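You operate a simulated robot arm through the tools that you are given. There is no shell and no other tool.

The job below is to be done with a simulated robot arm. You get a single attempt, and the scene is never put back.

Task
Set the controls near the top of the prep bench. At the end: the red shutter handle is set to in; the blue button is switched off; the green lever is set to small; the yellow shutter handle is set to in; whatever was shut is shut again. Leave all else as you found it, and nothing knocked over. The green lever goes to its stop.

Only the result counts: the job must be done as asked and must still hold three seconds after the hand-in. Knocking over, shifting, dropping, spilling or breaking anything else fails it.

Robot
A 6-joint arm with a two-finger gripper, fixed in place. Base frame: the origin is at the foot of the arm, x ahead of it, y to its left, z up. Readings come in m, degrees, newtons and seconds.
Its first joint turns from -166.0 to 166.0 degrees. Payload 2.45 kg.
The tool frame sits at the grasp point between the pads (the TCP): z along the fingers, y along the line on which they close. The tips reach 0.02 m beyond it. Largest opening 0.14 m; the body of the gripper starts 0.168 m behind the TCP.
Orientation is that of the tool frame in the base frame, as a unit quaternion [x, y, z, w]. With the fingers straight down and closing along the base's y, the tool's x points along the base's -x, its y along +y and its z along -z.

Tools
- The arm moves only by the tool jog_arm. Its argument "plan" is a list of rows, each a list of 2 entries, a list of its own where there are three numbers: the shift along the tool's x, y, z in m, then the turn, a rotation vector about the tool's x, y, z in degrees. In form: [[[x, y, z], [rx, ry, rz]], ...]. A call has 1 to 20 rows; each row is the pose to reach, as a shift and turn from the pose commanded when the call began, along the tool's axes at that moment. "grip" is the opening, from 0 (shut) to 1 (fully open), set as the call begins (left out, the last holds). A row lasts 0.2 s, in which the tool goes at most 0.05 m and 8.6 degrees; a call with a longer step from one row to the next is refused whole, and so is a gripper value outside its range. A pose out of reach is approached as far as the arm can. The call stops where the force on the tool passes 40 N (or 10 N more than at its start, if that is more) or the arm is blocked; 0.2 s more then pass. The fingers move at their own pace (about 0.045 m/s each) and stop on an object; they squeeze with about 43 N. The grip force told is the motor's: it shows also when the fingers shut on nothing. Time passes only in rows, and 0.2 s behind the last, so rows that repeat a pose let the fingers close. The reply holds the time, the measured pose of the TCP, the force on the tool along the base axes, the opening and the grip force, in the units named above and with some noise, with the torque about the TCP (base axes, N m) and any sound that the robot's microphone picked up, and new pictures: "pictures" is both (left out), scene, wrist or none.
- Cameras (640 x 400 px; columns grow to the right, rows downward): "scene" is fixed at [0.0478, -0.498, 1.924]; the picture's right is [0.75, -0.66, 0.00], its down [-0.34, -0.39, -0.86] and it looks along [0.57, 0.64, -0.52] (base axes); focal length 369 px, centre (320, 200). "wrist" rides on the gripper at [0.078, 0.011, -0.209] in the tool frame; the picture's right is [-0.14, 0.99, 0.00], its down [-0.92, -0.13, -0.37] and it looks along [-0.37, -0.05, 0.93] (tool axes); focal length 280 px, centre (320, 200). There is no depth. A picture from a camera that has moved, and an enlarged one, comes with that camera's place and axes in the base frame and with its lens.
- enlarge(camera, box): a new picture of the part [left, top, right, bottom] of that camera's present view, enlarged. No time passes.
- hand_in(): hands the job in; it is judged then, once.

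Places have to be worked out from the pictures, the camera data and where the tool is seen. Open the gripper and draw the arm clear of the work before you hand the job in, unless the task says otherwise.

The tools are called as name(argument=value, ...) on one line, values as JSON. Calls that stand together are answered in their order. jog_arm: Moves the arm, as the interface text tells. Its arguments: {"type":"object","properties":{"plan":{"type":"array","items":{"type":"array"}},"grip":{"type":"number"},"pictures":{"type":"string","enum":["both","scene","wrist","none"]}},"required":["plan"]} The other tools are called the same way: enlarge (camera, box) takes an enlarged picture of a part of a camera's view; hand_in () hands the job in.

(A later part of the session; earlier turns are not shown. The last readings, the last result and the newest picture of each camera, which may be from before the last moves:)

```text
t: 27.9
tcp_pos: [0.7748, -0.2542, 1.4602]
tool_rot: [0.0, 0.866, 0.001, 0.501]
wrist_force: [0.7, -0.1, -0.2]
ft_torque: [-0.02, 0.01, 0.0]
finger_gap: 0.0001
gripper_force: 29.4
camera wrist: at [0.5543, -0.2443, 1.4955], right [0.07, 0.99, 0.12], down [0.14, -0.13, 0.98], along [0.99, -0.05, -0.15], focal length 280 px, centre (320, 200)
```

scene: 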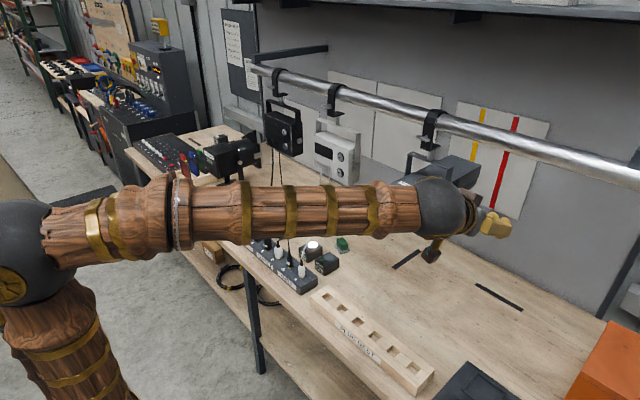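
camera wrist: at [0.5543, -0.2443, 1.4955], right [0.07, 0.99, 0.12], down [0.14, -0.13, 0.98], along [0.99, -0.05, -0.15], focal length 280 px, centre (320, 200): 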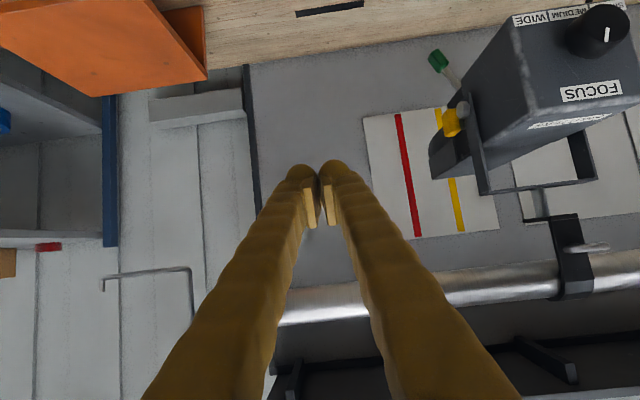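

The wrist view now shows the lever below the lamp clearly. I'll lower to z ≈ 1.20 while levelling the tool to point horizontally forward.

jog_arm(plan=[[[0.032, 0, 0.0186], [0, -4.5, 0]], [[0.064, 0, 0.037], [0, -9, 0]], [[0.096, 0, 0.0555], [0, -13.5, 0]], [[0.128, 0, 0.074], [0, -18, 0]], [[0.16, 0, 0.0925], [0, -22.5, 0]], [[0.192, 0, 0.111], [0, -27, 0]], [[0.225, 0, 0.13], [0, -30, 0]]])

```text
t: 29.5
tcp_pos: [0.7756, -0.2547, 1.2]
tool_rot: [0.0, 0.706, -0.002, 0.708]
wrist_force: [-0.2, -0.6, 0.5]
ft_torque: [-0.04, 0.0, 0.04]
finger_gap: 0.0
gripper_force: 29.6
camera wrist: at [0.5675, -0.2445, 1.1209], right [0.0, 0.99, 0.14], down [-0.37, -0.13, 0.92], along [0.93, -0.05, 0.37], focal length 280 px, centre (320, 200)
```

scene: 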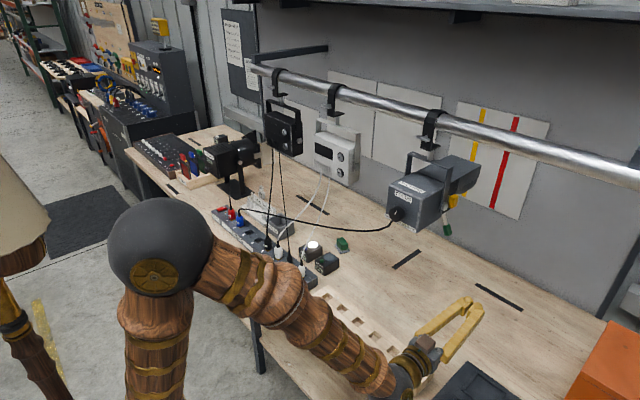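
wrist: 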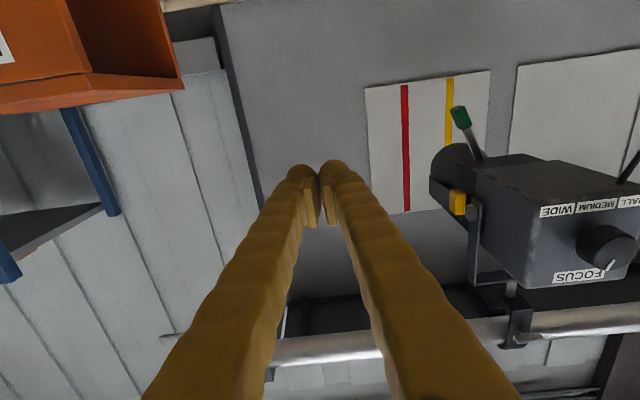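

From below, the lever and its knob are clear. I'll zoom to measure the lever's root, tilt and knob.

enlarge(camera="wrist", box=[420, 80, 640, 260])

enlarge(camera="scene", box=[370, 140, 490, 250])

```text
2.22 times, centred on (530, 170) of wrist
camera zoom: at [0.5675, -0.2445, 1.1209], right [0.0, 0.99, 0.14], down [-0.37, -0.13, 0.92], along [0.93, -0.05, 0.37], focal length 623 px, centre (-147, 267)
```

zoom: 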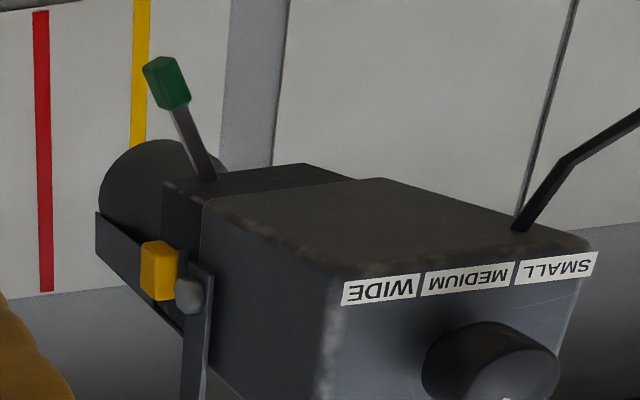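

```text
3.64 times, centred on (430, 195) of scene
camera zoom: at [0.0478, -0.498, 1.924], right [0.75, -0.66, 0.0], down [-0.34, -0.39, -0.86], along [0.57, 0.64, -0.52], focal length 1343 px, centre (-80, 218)
```

zoom: 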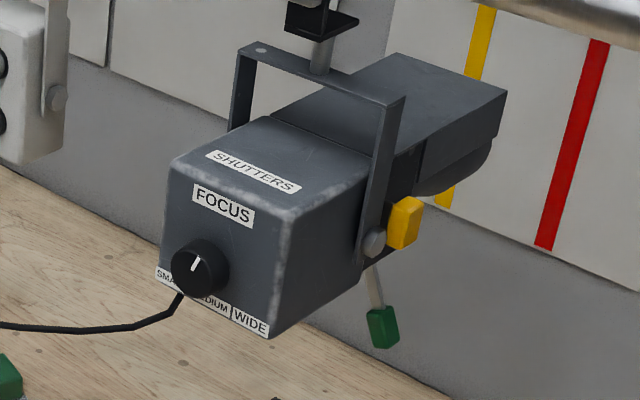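

The knob centre measures (1.033, -0.026, 1.196), the lever roots at the lamp's underside (1.033, 0.006, 1.271), so it pivots about the lamp axis and has to swing to +y (SMALL). I'll yaw the tool 45° so the fingers come in from the right, under the lamp and clear of the cable.

jog_arm(plan=[[[0.002, 0.007, 0.021], [-7.5, 0, 0]], [[0.004, 0.014, 0.042], [-15, 0, 0]], [[0.006, 0.021, 0.063], [-22.5, 0, 0]], [[0.008, 0.028, 0.084], [-30, 0, 0]], [[0.01, 0.035, 0.105], [-37.5, 0, 0]], [[0.01, 0.041, 0.124], [-45, 0, 0]]])

```text
t: 30.9
tcp_pos: [0.8968, -0.2126, 1.1898]
tool_rot: [-0.271, 0.653, 0.271, 0.653]
wrist_force: [0.1, 0.2, -0.5]
ft_torque: [0.0, 0.01, -0.02]
finger_gap: 0.0
gripper_force: 29.6
camera wrist: at [0.743, -0.3542, 1.1105], right [-0.7, 0.7, 0.14], down [-0.17, -0.35, 0.92], along [0.69, 0.62, 0.36], focal length 280 px, centre (320, 200)
```

scene: 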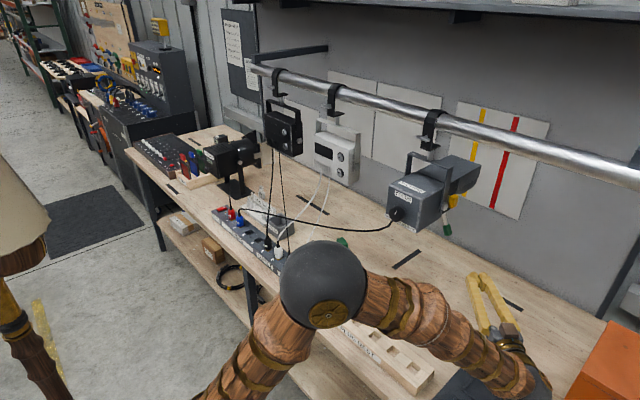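
wrist: 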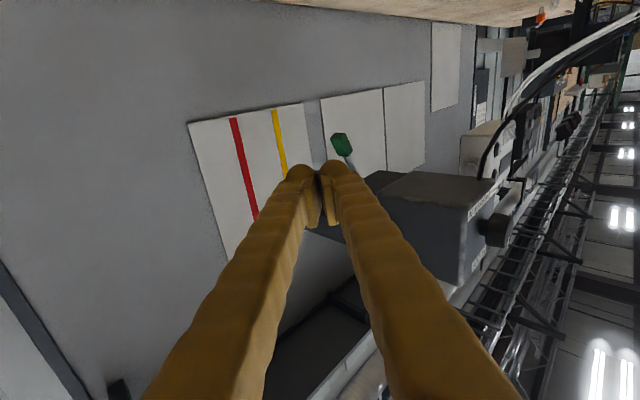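

The knob appears exactly where predicted. I'll advance diagonally to about 2 cm short of the knob's right side.

jog_arm(plan=[[[0, 0, 0.04], [0, 0, 0]], [[0, 0, 0.08], [0, 0, 0]], [[0, 0, 0.12], [0, 0, 0]], [[0, 0, 0.155], [0, 0, 0]], [[0, 0, 0.183], [0, 0, 0]]])

enlarge(camera="scene", box=[380, 160, 520, 290])

enlarge(camera="wrist", box=[240, 60, 480, 260])

```text
t: 32.1
tcp_pos: [1.0297, -0.0834, 1.1871]
tool_rot: [-0.271, 0.653, 0.271, 0.653]
wrist_force: [-0.4, 0.1, 0.2]
ft_torque: [0.03, 0.0, 0.01]
finger_gap: 0.0001
gripper_force: 29.5
camera wrist: at [0.8735, -0.225, 1.1086], right [-0.7, 0.7, 0.14], down [-0.17, -0.35, 0.92], along [0.69, 0.62, 0.37], focal length 280 px, centre (320, 200)
```

scene: 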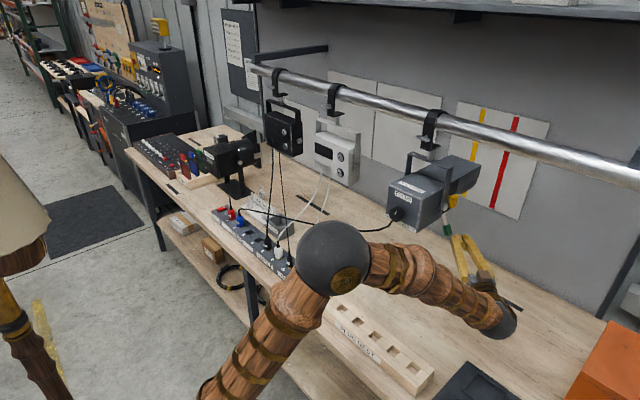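
wrist: 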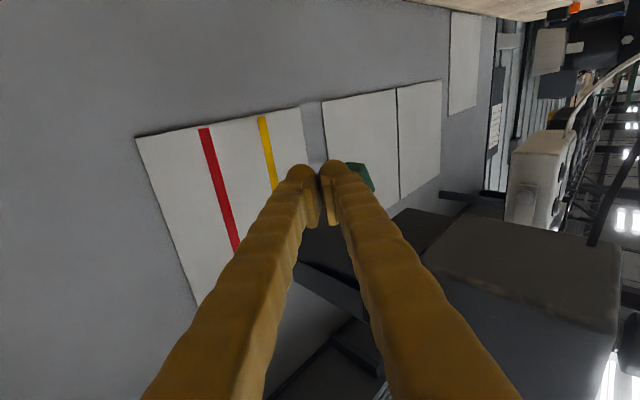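

```text
3.08 times, centred on (450, 225) of scene
camera zoom: at [0.0478, -0.498, 1.924], right [0.75, -0.66, 0.0], down [-0.34, -0.39, -0.86], along [0.57, 0.64, -0.52], focal length 1136 px, centre (-80, 123)
```

zoom: 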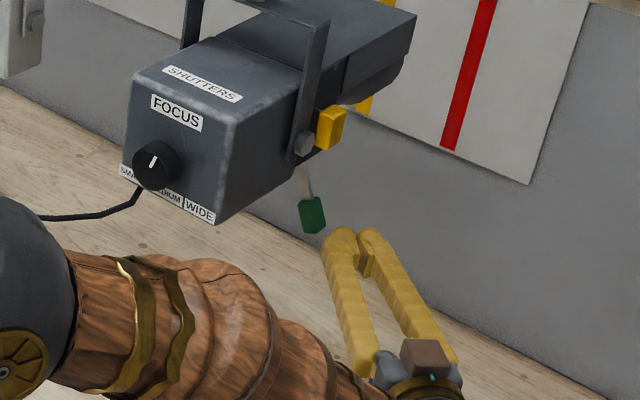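

```text
2.00 times, centred on (360, 160) of wrist
camera zoom: at [0.8735, -0.225, 1.1086], right [-0.7, 0.7, 0.14], down [-0.17, -0.35, 0.92], along [0.69, 0.62, 0.37], focal length 561 px, centre (240, 280)
```

zoom: 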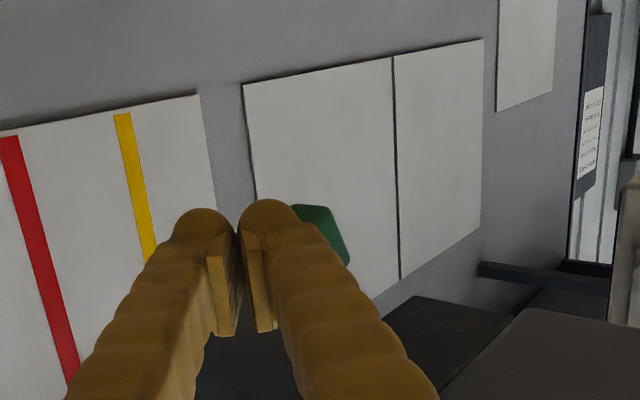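

The fingertip is beside the knob at the right height. I'll now push toward +y in 8 mm steps.

jog_arm(plan=[[[0, 0.0071, 0.0071], [0, 0, 0]], [[0, 0.0127, 0.0127], [0, 0, 0]], [[0, 0.0184, 0.0184], [0, 0, 0]], [[0, 0.0241, 0.0241], [0, 0, 0]], [[0, 0.0297, 0.0297], [0, 0, 0]], [[0, 0.0354, 0.0354], [0, 0, 0]]])

enlarge(camera="scene", box=[380, 160, 520, 290])

enlarge(camera="wrist", box=[240, 60, 480, 260])

```text
t: 33.5
tcp_pos: [1.0288, -0.0333, 1.19]
tool_rot: [-0.271, 0.653, 0.271, 0.653]
wrist_force: [0.0, -0.6, 0.7]
ft_torque: [-0.01, 0.02, -0.03]
finger_gap: 0.0001
gripper_force: 29.2
camera wrist: at [0.873, -0.1761, 1.1107], right [-0.7, 0.7, 0.14], down [-0.17, -0.35, 0.92], along [0.69, 0.62, 0.37], focal length 280 px, centre (320, 200)
```

scene: 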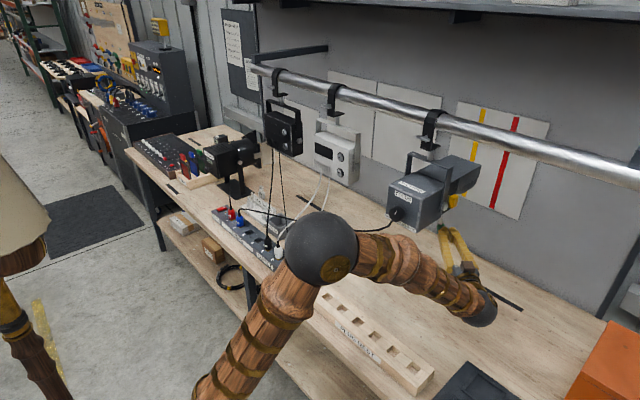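
wrist: 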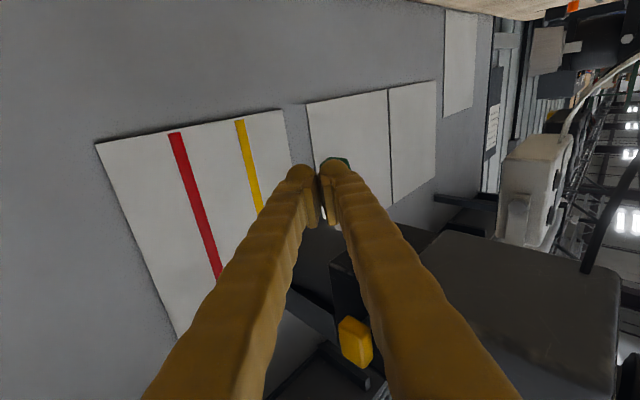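

```text
3.08 times, centred on (450, 225) of scene
camera zoom: at [0.0478, -0.498, 1.924], right [0.75, -0.66, 0.0], down [-0.34, -0.39, -0.86], along [0.57, 0.64, -0.52], focal length 1136 px, centre (-80, 123)
```

zoom: 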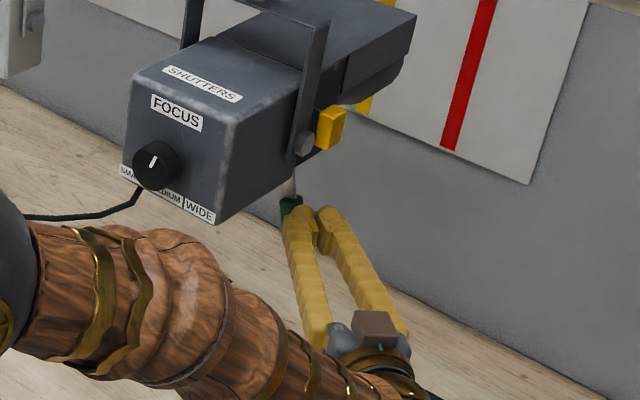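

```text
2.00 times, centred on (360, 160) of wrist
camera zoom: at [0.873, -0.1761, 1.1107], right [-0.7, 0.7, 0.14], down [-0.17, -0.35, 0.92], along [0.69, 0.62, 0.37], focal length 561 px, centre (240, 280)
```

zoom: 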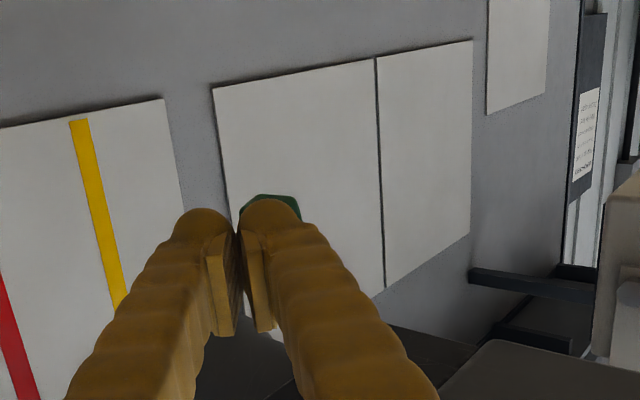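

The knob is moving with the finger (the lever is now more upright). I'll keep pushing toward +y.

jog_arm(plan=[[[0, 0.0057, 0.0057], [0, 0, 0]], [[0, 0.0113, 0.0113], [0, 0, 0]], [[0, 0.017, 0.017], [0, 0, 0]], [[0, 0.0226, 0.0226], [0, 0, 0]], [[0, 0.0283, 0.0283], [0, 0, 0]], [[0, 0.034, 0.034], [0, 0, 0]], [[0, 0.0396, 0.0396], [0, 0, 0]]])

enlarge(camera="scene", box=[380, 160, 520, 290])

enlarge(camera="wrist", box=[240, 60, 480, 260])

```text
t: 35.1
tcp_pos: [1.0254, 0.0226, 1.1904]
tool_rot: [-0.272, 0.653, 0.271, 0.653]
wrist_force: [0.1, -0.4, -1.3]
ft_torque: [-0.02, 0.01, -0.03]
finger_gap: 0.0002
gripper_force: 29.4
camera wrist: at [0.8708, -0.1191, 1.1104], right [-0.7, 0.7, 0.14], down [-0.17, -0.35, 0.92], along [0.69, 0.62, 0.37], focal length 280 px, centre (320, 200)
```

scene: 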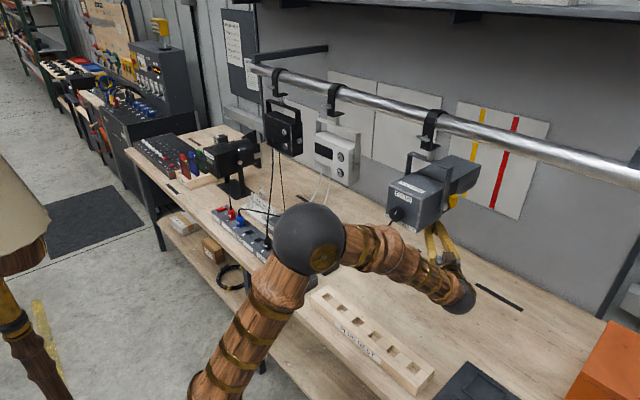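
wrist: 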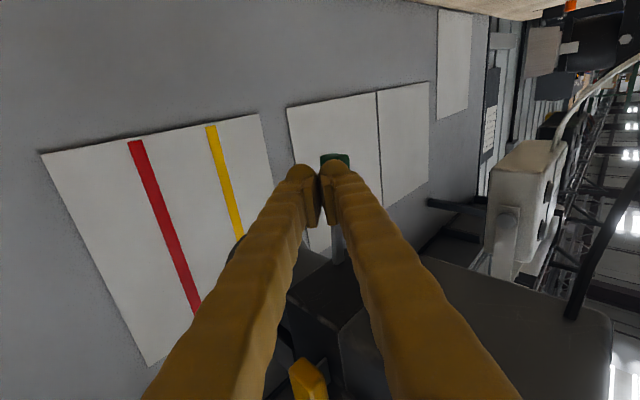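

```text
3.08 times, centred on (450, 225) of scene
camera zoom: at [0.0478, -0.498, 1.924], right [0.75, -0.66, 0.0], down [-0.34, -0.39, -0.86], along [0.57, 0.64, -0.52], focal length 1136 px, centre (-80, 123)
```

zoom: 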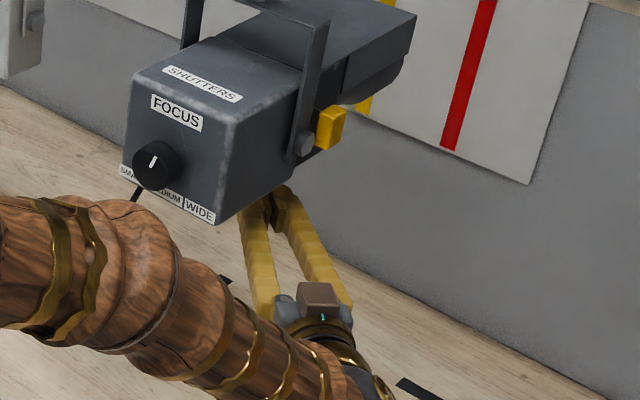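

```text
2.00 times, centred on (360, 160) of wrist
camera zoom: at [0.8708, -0.1191, 1.1104], right [-0.7, 0.7, 0.14], down [-0.17, -0.35, 0.92], along [0.69, 0.62, 0.37], focal length 561 px, centre (240, 280)
```

zoom: 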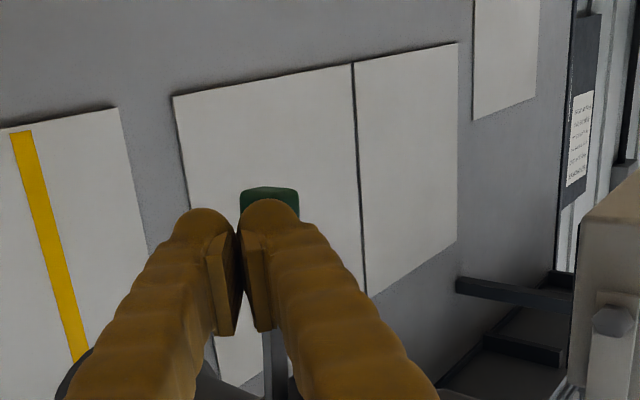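

The lever is now about vertical (MEDIUM), still moving freely. I'll push on toward SMALL, slowing down toward the expected stop.

jog_arm(plan=[[[0, 0.0057, 0.0057], [0, 0, 0]], [[0, 0.0113, 0.0113], [0, 0, 0]], [[0, 0.017, 0.017], [0, 0, 0]], [[0, 0.0205, 0.0205], [0, 0, 0]], [[0, 0.0233, 0.0233], [0, 0, 0]], [[0, 0.0262, 0.0262], [0, 0, 0]]])

enlarge(camera="wrist", box=[240, 60, 480, 260])

```text
t: 36.5
tcp_pos: [1.0269, 0.0595, 1.1897]
tool_rot: [-0.272, 0.652, 0.271, 0.653]
wrist_force: [0.0, -0.4, -0.6]
ft_torque: [-0.05, 0.01, 0.06]
finger_gap: 0.0001
gripper_force: 29.9
camera wrist: at [0.8726, -0.082, 1.1115], right [-0.7, 0.7, 0.14], down [-0.17, -0.35, 0.92], along [0.69, 0.62, 0.37], focal length 280 px, centre (320, 200)
```

scene: 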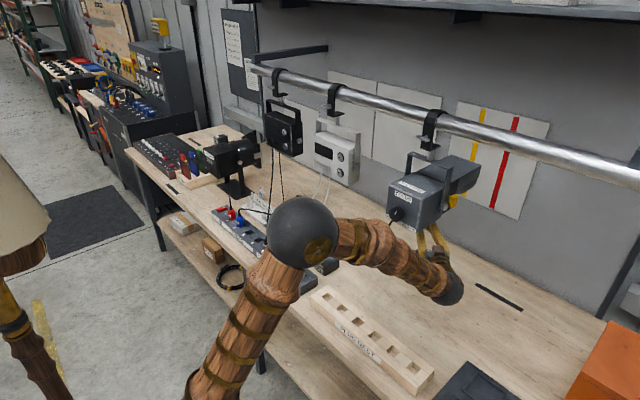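
wrist: 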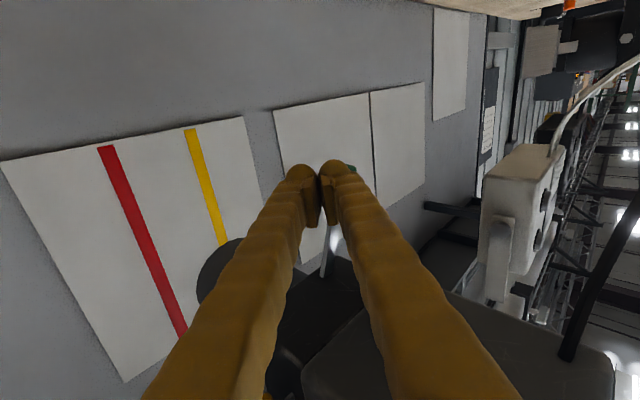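

```text
2.00 times, centred on (360, 160) of wrist
camera zoom: at [0.8726, -0.082, 1.1115], right [-0.7, 0.7, 0.14], down [-0.17, -0.35, 0.92], along [0.69, 0.62, 0.37], focal length 561 px, centre (240, 280)
```

zoom: 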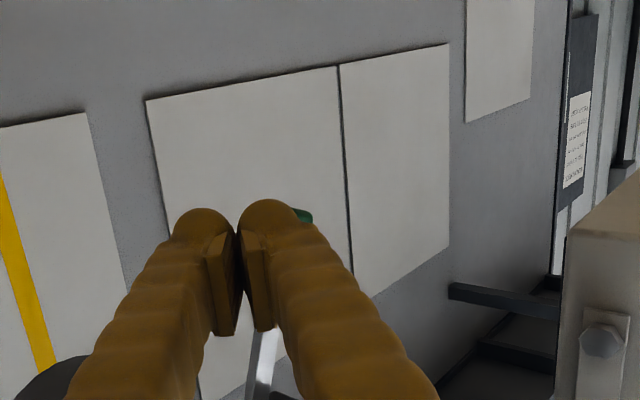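

The lever now tilts toward +y and no stop force yet at y ≈ 0.06. I'll continue in 3 mm steps until it stops.

jog_arm(plan=[[[0, 0.0021, 0.0021], [0, 0, 0]], [[0, 0.0042, 0.0042], [0, 0, 0]], [[0, 0.0064, 0.0064], [0, 0, 0]], [[0, 0.0085, 0.0085], [0, 0, 0]], [[0, 0.0106, 0.0106], [0, 0, 0]], [[0, 0.0127, 0.0127], [0, 0, 0]]])

enlarge(camera="wrist", box=[240, 60, 480, 300])

```text
t: 37.6
tcp_pos: [1.0281, 0.0688, 1.1893]
tool_rot: [-0.269, 0.655, 0.268, 0.654]
wrist_force: [-1.9, -15.4, -5.7]
ft_torque: [0.13, -0.05, 0.04]
finger_gap: 0.0
gripper_force: 29.7
stopped in row 5: the force on the tool passed its limit at 45 N (the readings are from after the stop); the commanded pose is now the measured one
camera wrist: at [0.872, -0.0732, 1.1107], right [-0.7, 0.7, 0.14], down [-0.17, -0.35, 0.92], along [0.7, 0.62, 0.36], focal length 280 px, centre (320, 200)
```

scene: 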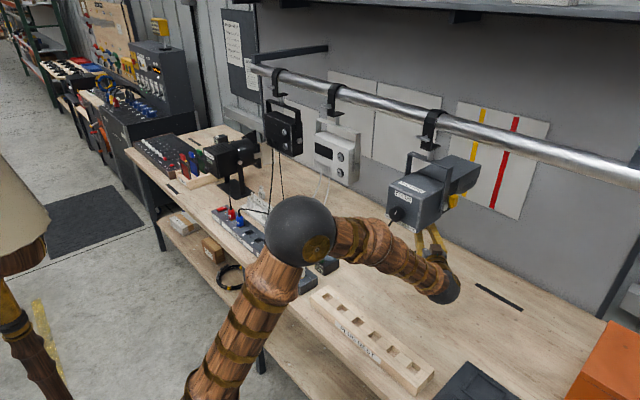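
wrist: 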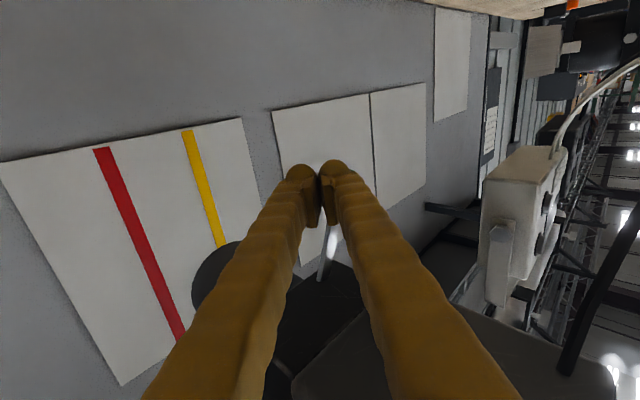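

```text
1.67 times, centred on (360, 180) of wrist
camera zoom: at [0.872, -0.0732, 1.1107], right [-0.7, 0.7, 0.14], down [-0.17, -0.35, 0.92], along [0.7, 0.62, 0.36], focal length 467 px, centre (253, 233)
```

zoom: 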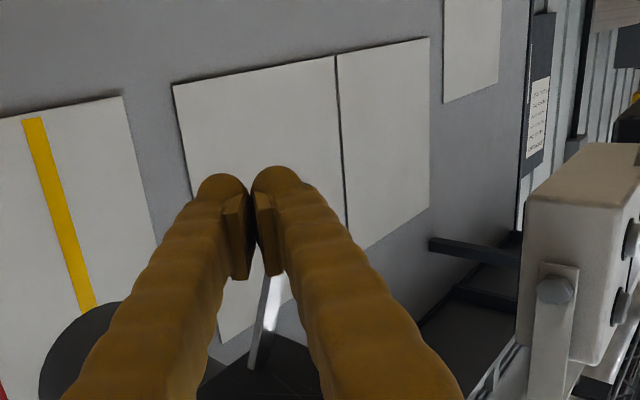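

It stopped hard (45 N) at y ≈ 0.069, just where the mirrored SMALL stop was predicted. I'll back off and withdraw diagonally to look at the lever.

jog_arm(plan=[[[0, -0.015, -0.015], [0, 0, 0]], [[0, -0.03, -0.03], [0, 0, 0]], [[0, -0.03, -0.075], [0, 0, 0]], [[0, -0.03, -0.12], [0, 0, 0]], [[0, -0.03, -0.165], [0, 0, 0]], [[0, -0.03, -0.21], [0, 0, 0]], [[0, -0.03, -0.25], [0, 0, 0]]])

enlarge(camera="wrist", box=[300, 80, 540, 280])

enlarge(camera="scene", box=[370, 140, 490, 250])

```text
t: 39.2
tcp_pos: [0.8722, -0.1286, 1.1906]
tool_rot: [-0.27, 0.654, 0.27, 0.654]
wrist_force: [-0.8, -0.2, 0.4]
ft_torque: [-0.02, -0.02, 0.0]
finger_gap: 0.0
gripper_force: 28.9
camera wrist: at [0.716, -0.2694, 1.1108], right [-0.7, 0.7, 0.14], down [-0.17, -0.35, 0.92], along [0.69, 0.62, 0.37], focal length 280 px, centre (320, 200)
```

scene: 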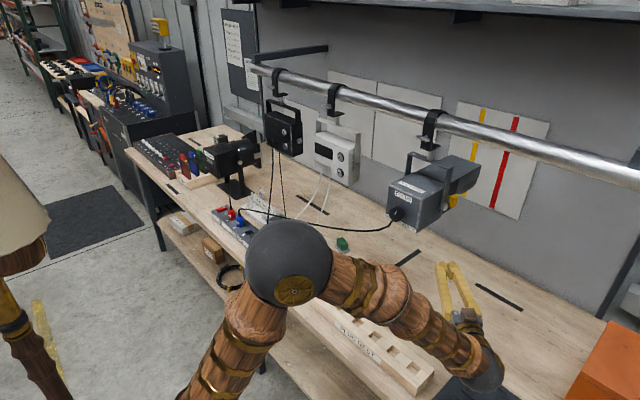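
wrist: 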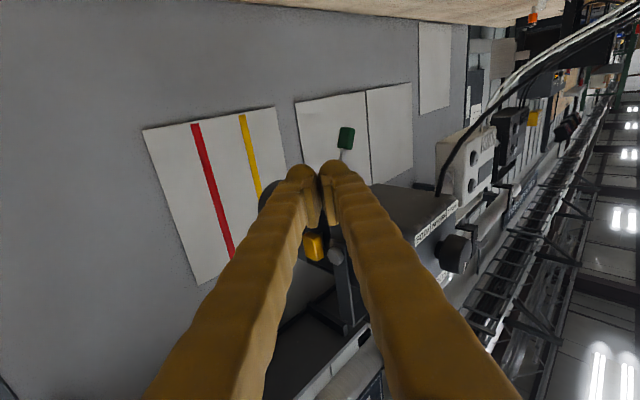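

```text
2.00 times, centred on (420, 180) of wrist
camera zoom: at [0.716, -0.2694, 1.1108], right [-0.7, 0.7, 0.14], down [-0.17, -0.35, 0.92], along [0.69, 0.62, 0.37], focal length 561 px, centre (120, 240)
```

zoom: 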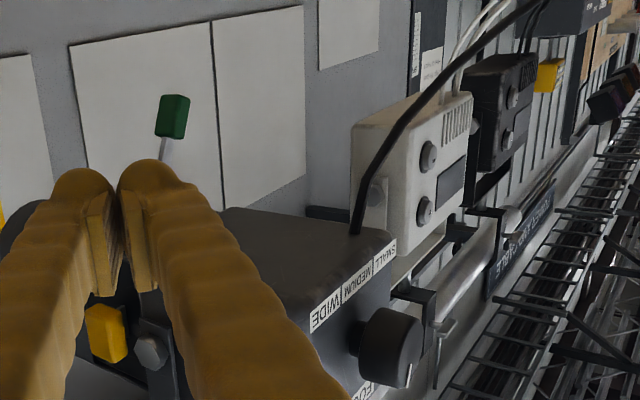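

```text
3.64 times, centred on (430, 195) of scene
camera zoom: at [0.0478, -0.498, 1.924], right [0.75, -0.66, 0.0], down [-0.34, -0.39, -0.86], along [0.57, 0.64, -0.52], focal length 1343 px, centre (-80, 218)
```

zoom: 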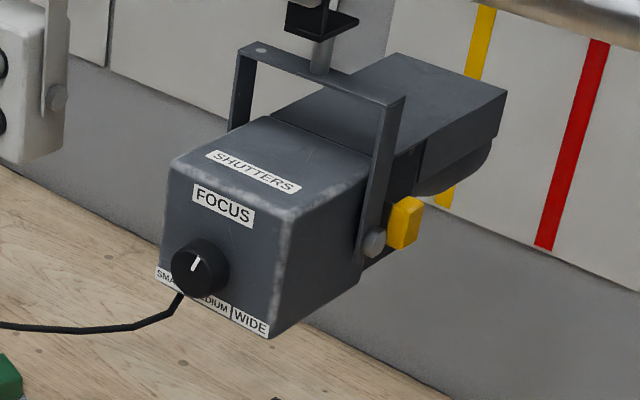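

The lever now leans to +y with its knob at about (1.03, 0.095, 1.197), the SMALL stop. Next I'll withdraw from the lamp, undo the yaw and lift, then go to look at the blue button.

jog_arm(plan=[[[-0.015, 0.02, -0.024], [5.6, 0, 0]], [[-0.035, 0.044, -0.05], [11.2, 0, 0]], [[-0.055, 0.066, -0.077], [16.8, 0, 0]], [[-0.075, 0.088, -0.103], [22.5, 0, 0]], [[-0.095, 0.11, -0.13], [28.1, 0, 0]], [[-0.115, 0.133, -0.155], [33.7, 0, 0]], [[-0.135, 0.155, -0.18], [39.3, 0, 0]], [[-0.15, 0.177, -0.205], [45, 0, 0]]])

```text
t: 41.0
tcp_pos: [0.6658, -0.1807, 1.2209]
tool_rot: [0.03, 0.763, 0.038, 0.644]
wrist_force: [0.1, -0.1, 1.2]
ft_torque: [-0.01, 0.02, 0.02]
finger_gap: 0.0003
gripper_force: 28.9
stopped in row 8: the arm was blocked; the commanded pose is now the measured one
camera wrist: at [0.4463, -0.1679, 1.1784], right [0.02, 0.97, 0.23], down [-0.21, -0.22, 0.95], along [0.98, -0.07, 0.2], focal length 280 px, centre (320, 200)
```

scene: 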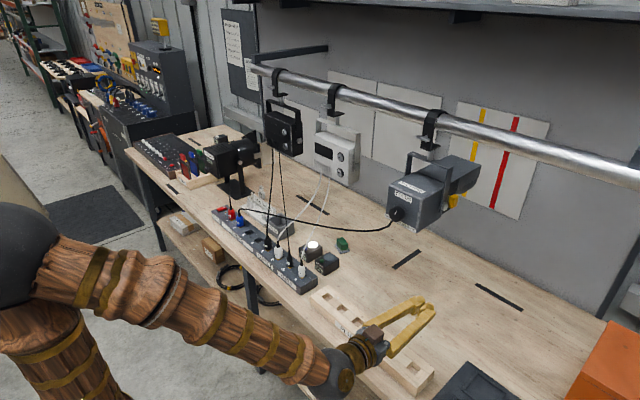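
wrist: 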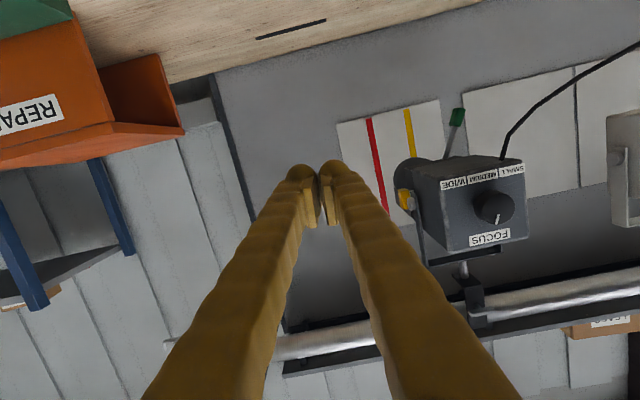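

The arm was blocked by its own limits (no force, nothing nearby), ending slightly tilted at (0.67, -0.18, 1.22). I'll turn the tool back to pointing straight down while moving over in front of the blue button area at a safe height.

jog_arm(plan=[[[-0.0059, 0.0408, -0.0064], [0.39, 6.68, -0.31]], [[-0.0118, 0.0817, -0.0128], [0.79, 13.37, -0.63]], [[-0.0177, 0.1225, -0.0193], [1.18, 20.05, -0.94]], [[-0.0236, 0.1633, -0.0257], [1.58, 26.73, -1.25]], [[-0.0295, 0.2042, -0.0321], [1.97, 33.42, -1.57]], [[-0.0354, 0.245, -0.0385], [2.37, 40.1, -1.88]], [[-0.0413, 0.2858, -0.0449], [2.76, 46.78, -2.19]], [[-0.0472, 0.3267, -0.0513], [3.16, 53.47, -2.51]], [[-0.0531, 0.3675, -0.0578], [3.55, 60.15, -2.82]], [[-0.059, 0.4083, -0.0642], [3.95, 66.83, -3.13]], [[-0.0649, 0.4492, -0.0706], [4.34, 73.52, -3.45]], [[-0.0708, 0.49, -0.077], [4.74, 80.2, -3.76]]])

```text
t: 43.6
tcp_pos: [0.5965, 0.2981, 1.3529]
tool_rot: [0.0, 1.0, -0.002, 0.004]
wrist_force: [-0.2, -0.2, 1.4]
ft_torque: [0.07, -0.08, -0.01]
finger_gap: 0.0
gripper_force: 28.9
camera wrist: at [0.5164, 0.3094, 1.5606], right [0.14, 0.99, 0.0], down [0.92, -0.13, 0.38], along [0.37, -0.05, -0.93], focal length 280 px, centre (320, 200)
```

scene: 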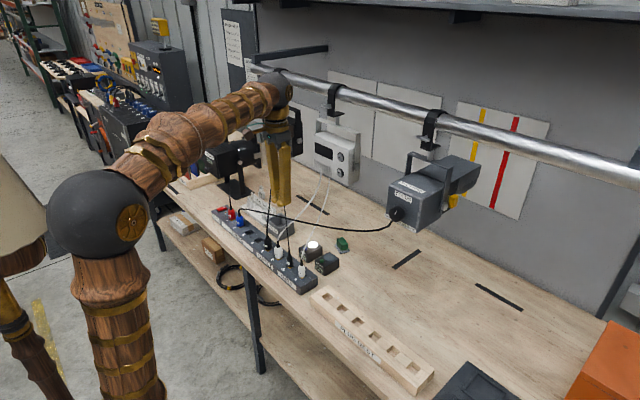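
wrist: 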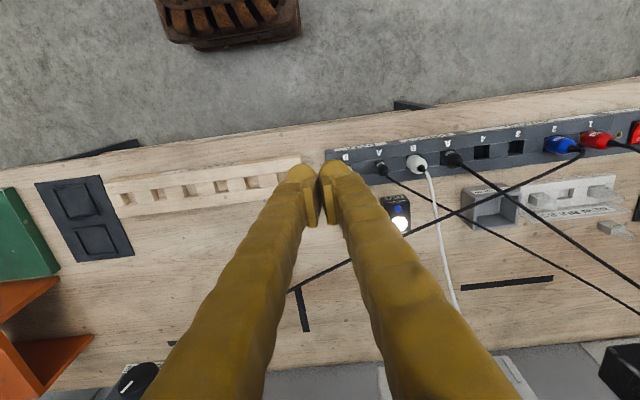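

enlarge(camera="wrist", box=[320, 120, 500, 330])

enlarge(camera="scene", box=[230, 160, 380, 310])

```text
1.90 times, centred on (410, 225) of wrist
camera zoom: at [0.5164, 0.3094, 1.5606], right [0.14, 0.99, 0.0], down [0.92, -0.13, 0.38], along [0.37, -0.05, -0.93], focal length 534 px, centre (149, 152)
```

zoom: 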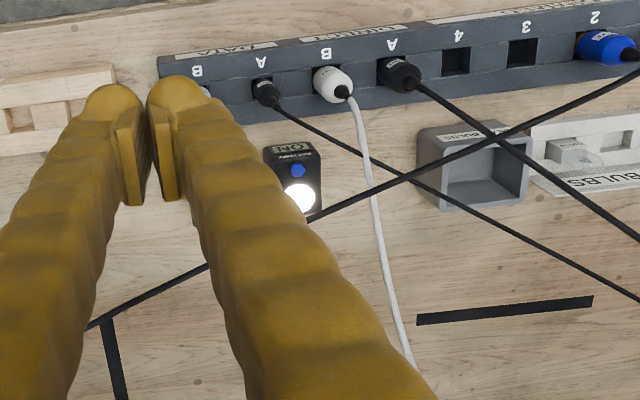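

```text
2.67 times, centred on (305, 235) of scene
camera zoom: at [0.0478, -0.498, 1.924], right [0.75, -0.66, 0.0], down [-0.34, -0.39, -0.86], along [0.57, 0.64, -0.52], focal length 985 px, centre (360, 107)
```

zoom: 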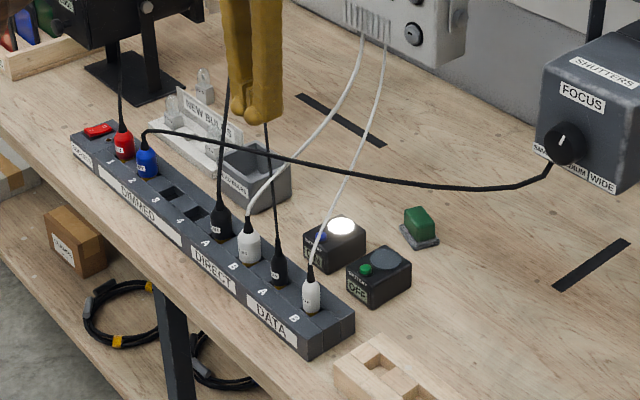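

I triangulated the cables: the white DIRECT-B cable passes at about y = 0.50 and the DATA-B cable at y ≈ 0.37 on either side of the button at (0.804, 0.453), with the black DATA-A cable about 7 cm off. A vertical approach with the fingers' spread along x fits between them, so I'll roll +90° while moving above the button at z ≈ 1.25.

jog_arm(plan=[[[-0.0188, 0.014, 0.009], [0, 0, 8.2]], [[-0.0375, 0.028, 0.018], [0, 0, 16.4]], [[-0.0563, 0.042, 0.027], [0, 0, 24.6]], [[-0.0751, 0.056, 0.036], [0, 0, 32.8]], [[-0.0939, 0.07, 0.045], [0, 0, 41]], [[-0.1126, 0.084, 0.054], [0, 0, 49.2]], [[-0.1314, 0.098, 0.063], [0, 0, 57.4]], [[-0.1502, 0.112, 0.072], [0, 0, 65.6]], [[-0.169, 0.126, 0.081], [0, 0, 73.8]], [[-0.1877, 0.14, 0.09], [0, 0, 82]], [[-0.2065, 0.154, 0.1], [0, 0, 90]]])

enlarge(camera="scene", box=[230, 100, 410, 310])

```text
t: 46.0
tcp_pos: [0.805, 0.4567, 1.2528]
tool_rot: [0.708, 0.706, 0.002, 0.005]
wrist_force: [-0.9, 0.3, 0.7]
ft_torque: [0.0, -0.02, 0.03]
finger_gap: 0.0
gripper_force: 29.3
camera wrist: at [0.8146, 0.5327, 1.4615], right [0.99, -0.14, 0.01], down [-0.13, -0.92, 0.37], along [-0.04, -0.37, -0.93], focal length 280 px, centre (320, 200)
```

scene: 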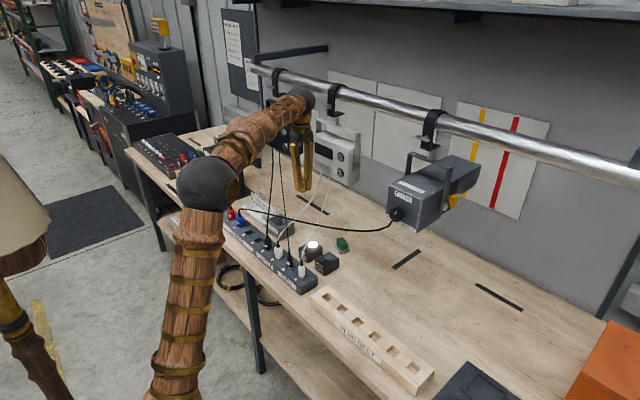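
wrist: 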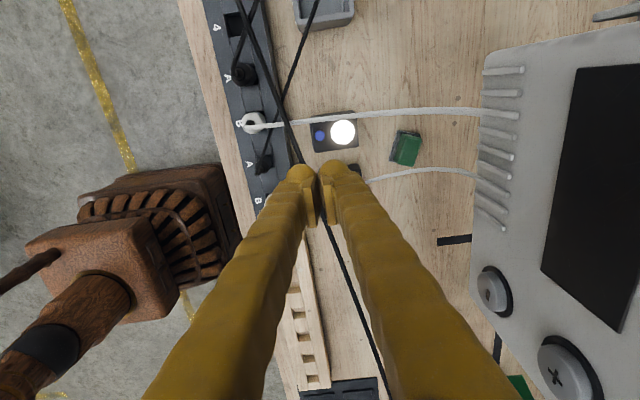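

```text
1.90 times, centred on (320, 205) of scene
camera zoom: at [0.0478, -0.498, 1.924], right [0.75, -0.66, 0.0], down [-0.34, -0.39, -0.86], along [0.57, 0.64, -0.52], focal length 703 px, centre (320, 190)
```

zoom: 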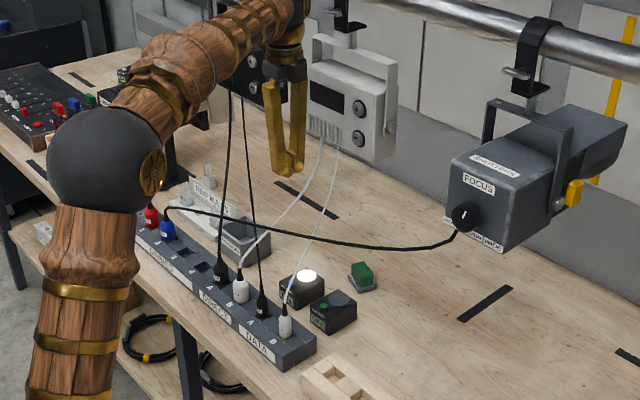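

The view from directly above shows the button between the two white cables. I'll zoom in to refine the button's position and the cables' clearance.

enlarge(camera="wrist", box=[230, 80, 430, 220])

```text
2.86 times, centred on (330, 150) of wrist
camera zoom: at [0.8146, 0.5327, 1.4615], right [0.99, -0.14, 0.01], down [-0.13, -0.92, 0.37], along [-0.04, -0.37, -0.93], focal length 801 px, centre (291, 343)
```

zoom: 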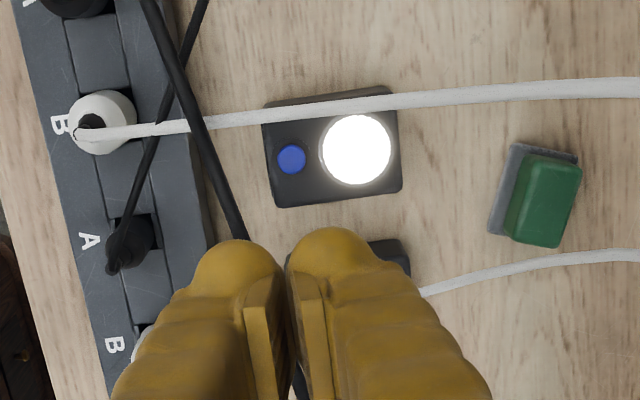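

The black lamp cable passes over the box at about (0.784, 0.446, 1.10), only 2 cm from the button's vertical line, so a straight-down approach would touch it. Instead I'll come in with the tool tilted 40°, reaching under that cable along the robot's radial direction, where all the cables clear. First I'll lift, back away, and turn the tool to the radial heading.

jog_arm(plan=[[[0, 0, -0.04], [0, 0, 0]], [[0, 0, -0.08], [0, 0, 0]], [[-0.009, -0.0146, -0.08], [0, 0, -8.5]], [[-0.0175, -0.0293, -0.08], [0, 0, -17]], [[-0.025, -0.0439, -0.08], [0, 0, -25.5]], [[-0.0335, -0.0586, -0.08], [0, 0, -34]], [[-0.042, -0.0732, -0.08], [0, 0, -42.5]], [[-0.05, -0.0879, -0.08], [0, 0, -51]], [[-0.0585, -0.1025, -0.08], [0, 0, -59.5]], [[-0.067, -0.1171, -0.08], [0, 0, -68]], [[-0.075, -0.1318, -0.08], [0, 0, -76.5]], [[-0.0835, -0.1464, -0.08], [0, 0, -85]], [[-0.092, -0.1611, -0.08], [0, 0, -93.5]], [[-0.1, -0.1757, -0.08], [0, 0, -102]], [[-0.1085, -0.1904, -0.08], [0, 0, -110.5]], [[-0.117, -0.205, -0.08], [0, 0, -119]]])

```text
t: 49.5
tcp_pos: [0.5988, 0.3367, 1.3286]
tool_rot: [-0.252, 0.968, -0.004, 0.002]
wrist_force: [0.9, 0.5, -0.3]
ft_torque: [-0.01, 0.0, 0.0]
finger_gap: 0.0004
gripper_force: 29.0
camera wrist: at [0.5246, 0.3073, 1.5378], right [-0.36, 0.93, -0.01], down [0.86, 0.34, 0.37], along [0.35, 0.13, -0.93], focal length 280 px, centre (320, 200)
```

scene: 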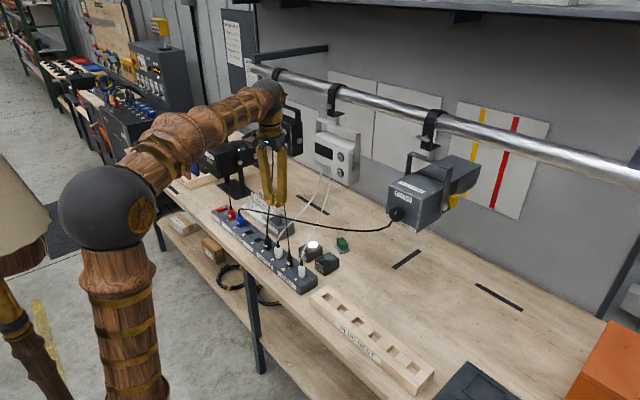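
wrist: 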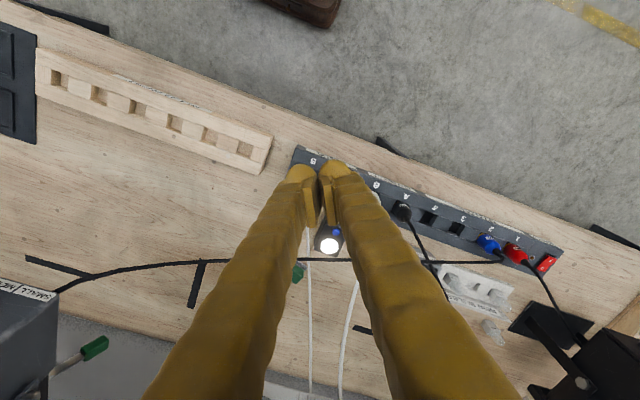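

From this radial heading the button sits neatly between the two white cables, with the lamp cable crossing just behind it. I'll tilt 40° and come to the start of the approach line, about 25 cm back from the button.

jog_arm(plan=[[[-0.0127, 0.0003, 0.022], [0, -6.67, 0]], [[-0.0254, 0.0006, 0.044], [0, -13.33, 0]], [[-0.0381, 0.0009, 0.0665], [0, -20, 0]], [[-0.0509, 0.0012, 0.0887], [0, -26.67, 0]], [[-0.0636, 0.0015, 0.111], [0, -33.33, 0]], [[-0.0763, 0.0018, 0.133], [0, -40, 0]]])

enlarge(camera="scene", box=[220, 150, 380, 300])

```text
t: 50.9
tcp_pos: [0.6681, 0.3721, 1.198]
tool_rot: [-0.237, 0.908, 0.084, 0.335]
wrist_force: [0.2, -0.5, 0.4]
ft_torque: [-0.01, 0.01, -0.02]
finger_gap: 0.0
gripper_force: 29.1
camera wrist: at [0.4909, 0.288, 1.3056], right [-0.39, 0.92, 0.08], down [0.46, 0.12, 0.88], along [0.8, 0.38, -0.47], focal length 280 px, centre (320, 200)
```

scene: 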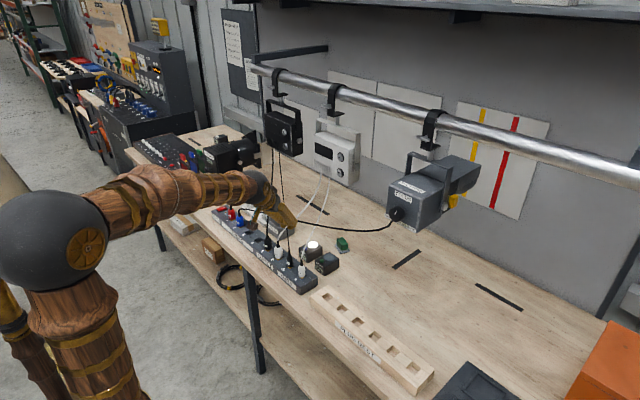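
wrist: 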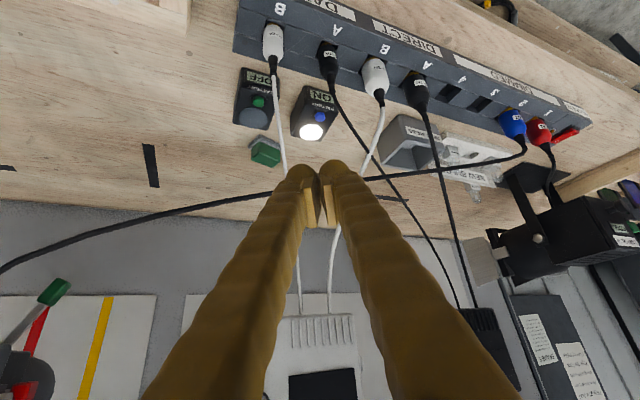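

```text
2.67 times, centred on (300, 225) of scene
camera zoom: at [0.0478, -0.498, 1.924], right [0.75, -0.66, 0.0], down [-0.34, -0.39, -0.86], along [0.57, 0.64, -0.52], focal length 985 px, centre (373, 133)
```

zoom: 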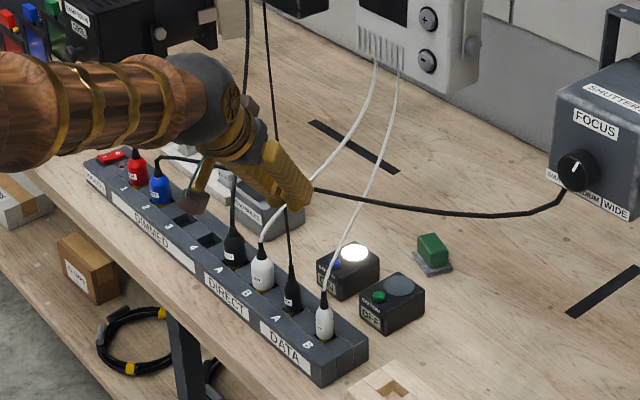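

The tilted view shows the button, both boxes ("ON"/"OFF" displays) and all the cables. I'll zoom in to re-measure before going in.

enlarge(camera="wrist", box=[220, 20, 440, 220])

```text
2.00 times, centred on (330, 120) of wrist
camera zoom: at [0.4909, 0.288, 1.3056], right [-0.39, 0.92, 0.08], down [0.46, 0.12, 0.88], along [0.8, 0.38, -0.47], focal length 561 px, centre (300, 360)
```

zoom: 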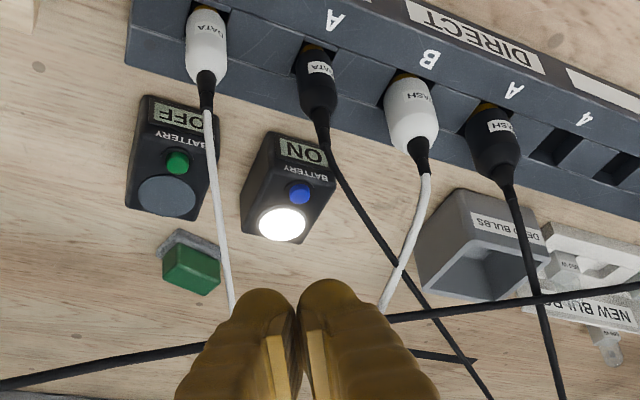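

Button re-measures within a few mm of (0.803, 0.4525, 0.962), straight ahead along the tool axis. I'll advance most of the way and re-check from close up.

jog_arm(plan=[[[0, 0.0005, 0.04], [0, 0, 0]], [[0.0003, 0.001, 0.08], [0, 0, 0]], [[0.0006, 0.0015, 0.12], [0, 0, 0]], [[0.001, 0.002, 0.155], [0, 0, 0]], [[0.0012, 0.002, 0.19], [0, 0, 0]]])

enlarge(camera="scene", box=[230, 180, 370, 300])

enlarge(camera="wrist", box=[200, 40, 440, 240])

```text
t: 52.0
tcp_pos: [0.7745, 0.4326, 1.0537]
tool_rot: [-0.236, 0.909, 0.084, 0.334]
wrist_force: [-0.2, -0.1, 0.5]
ft_torque: [0.02, 0.08, 0.02]
finger_gap: 0.0
gripper_force: 29.7
camera wrist: at [0.5977, 0.3467, 1.1621], right [-0.39, 0.92, 0.08], down [0.46, 0.12, 0.88], along [0.8, 0.38, -0.47], focal length 280 px, centre (320, 200)
```

scene: 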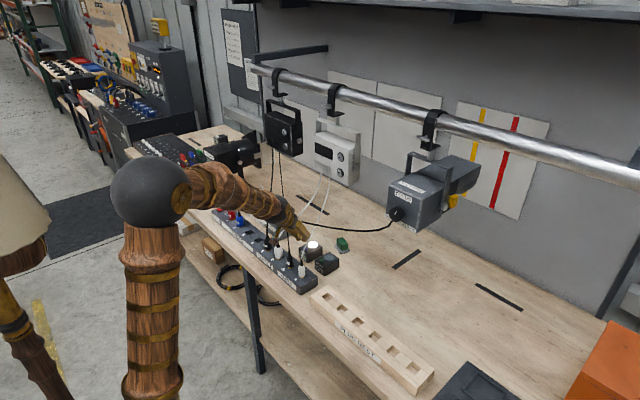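
wrist: 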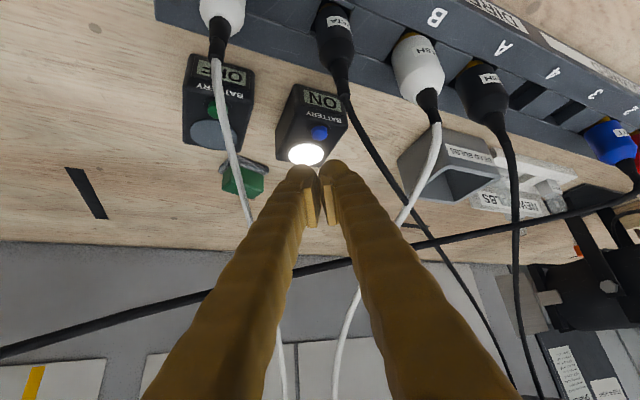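

```text
3.33 times, centred on (300, 240) of scene
camera zoom: at [0.0478, -0.498, 1.924], right [0.75, -0.66, 0.0], down [-0.34, -0.39, -0.86], along [0.57, 0.64, -0.52], focal length 1231 px, centre (387, 67)
```

zoom: 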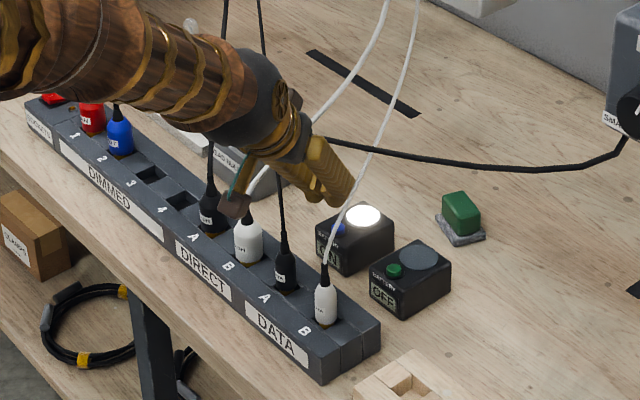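

```text
2.00 times, centred on (320, 140) of wrist
camera zoom: at [0.5977, 0.3467, 1.1621], right [-0.39, 0.92, 0.08], down [0.46, 0.12, 0.88], along [0.8, 0.38, -0.47], focal length 561 px, centre (320, 320)
```

zoom: 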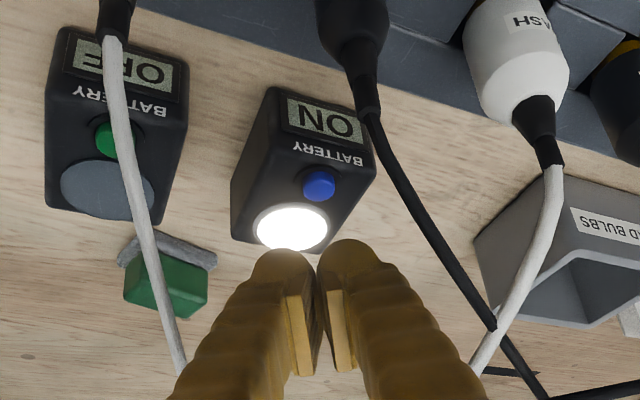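

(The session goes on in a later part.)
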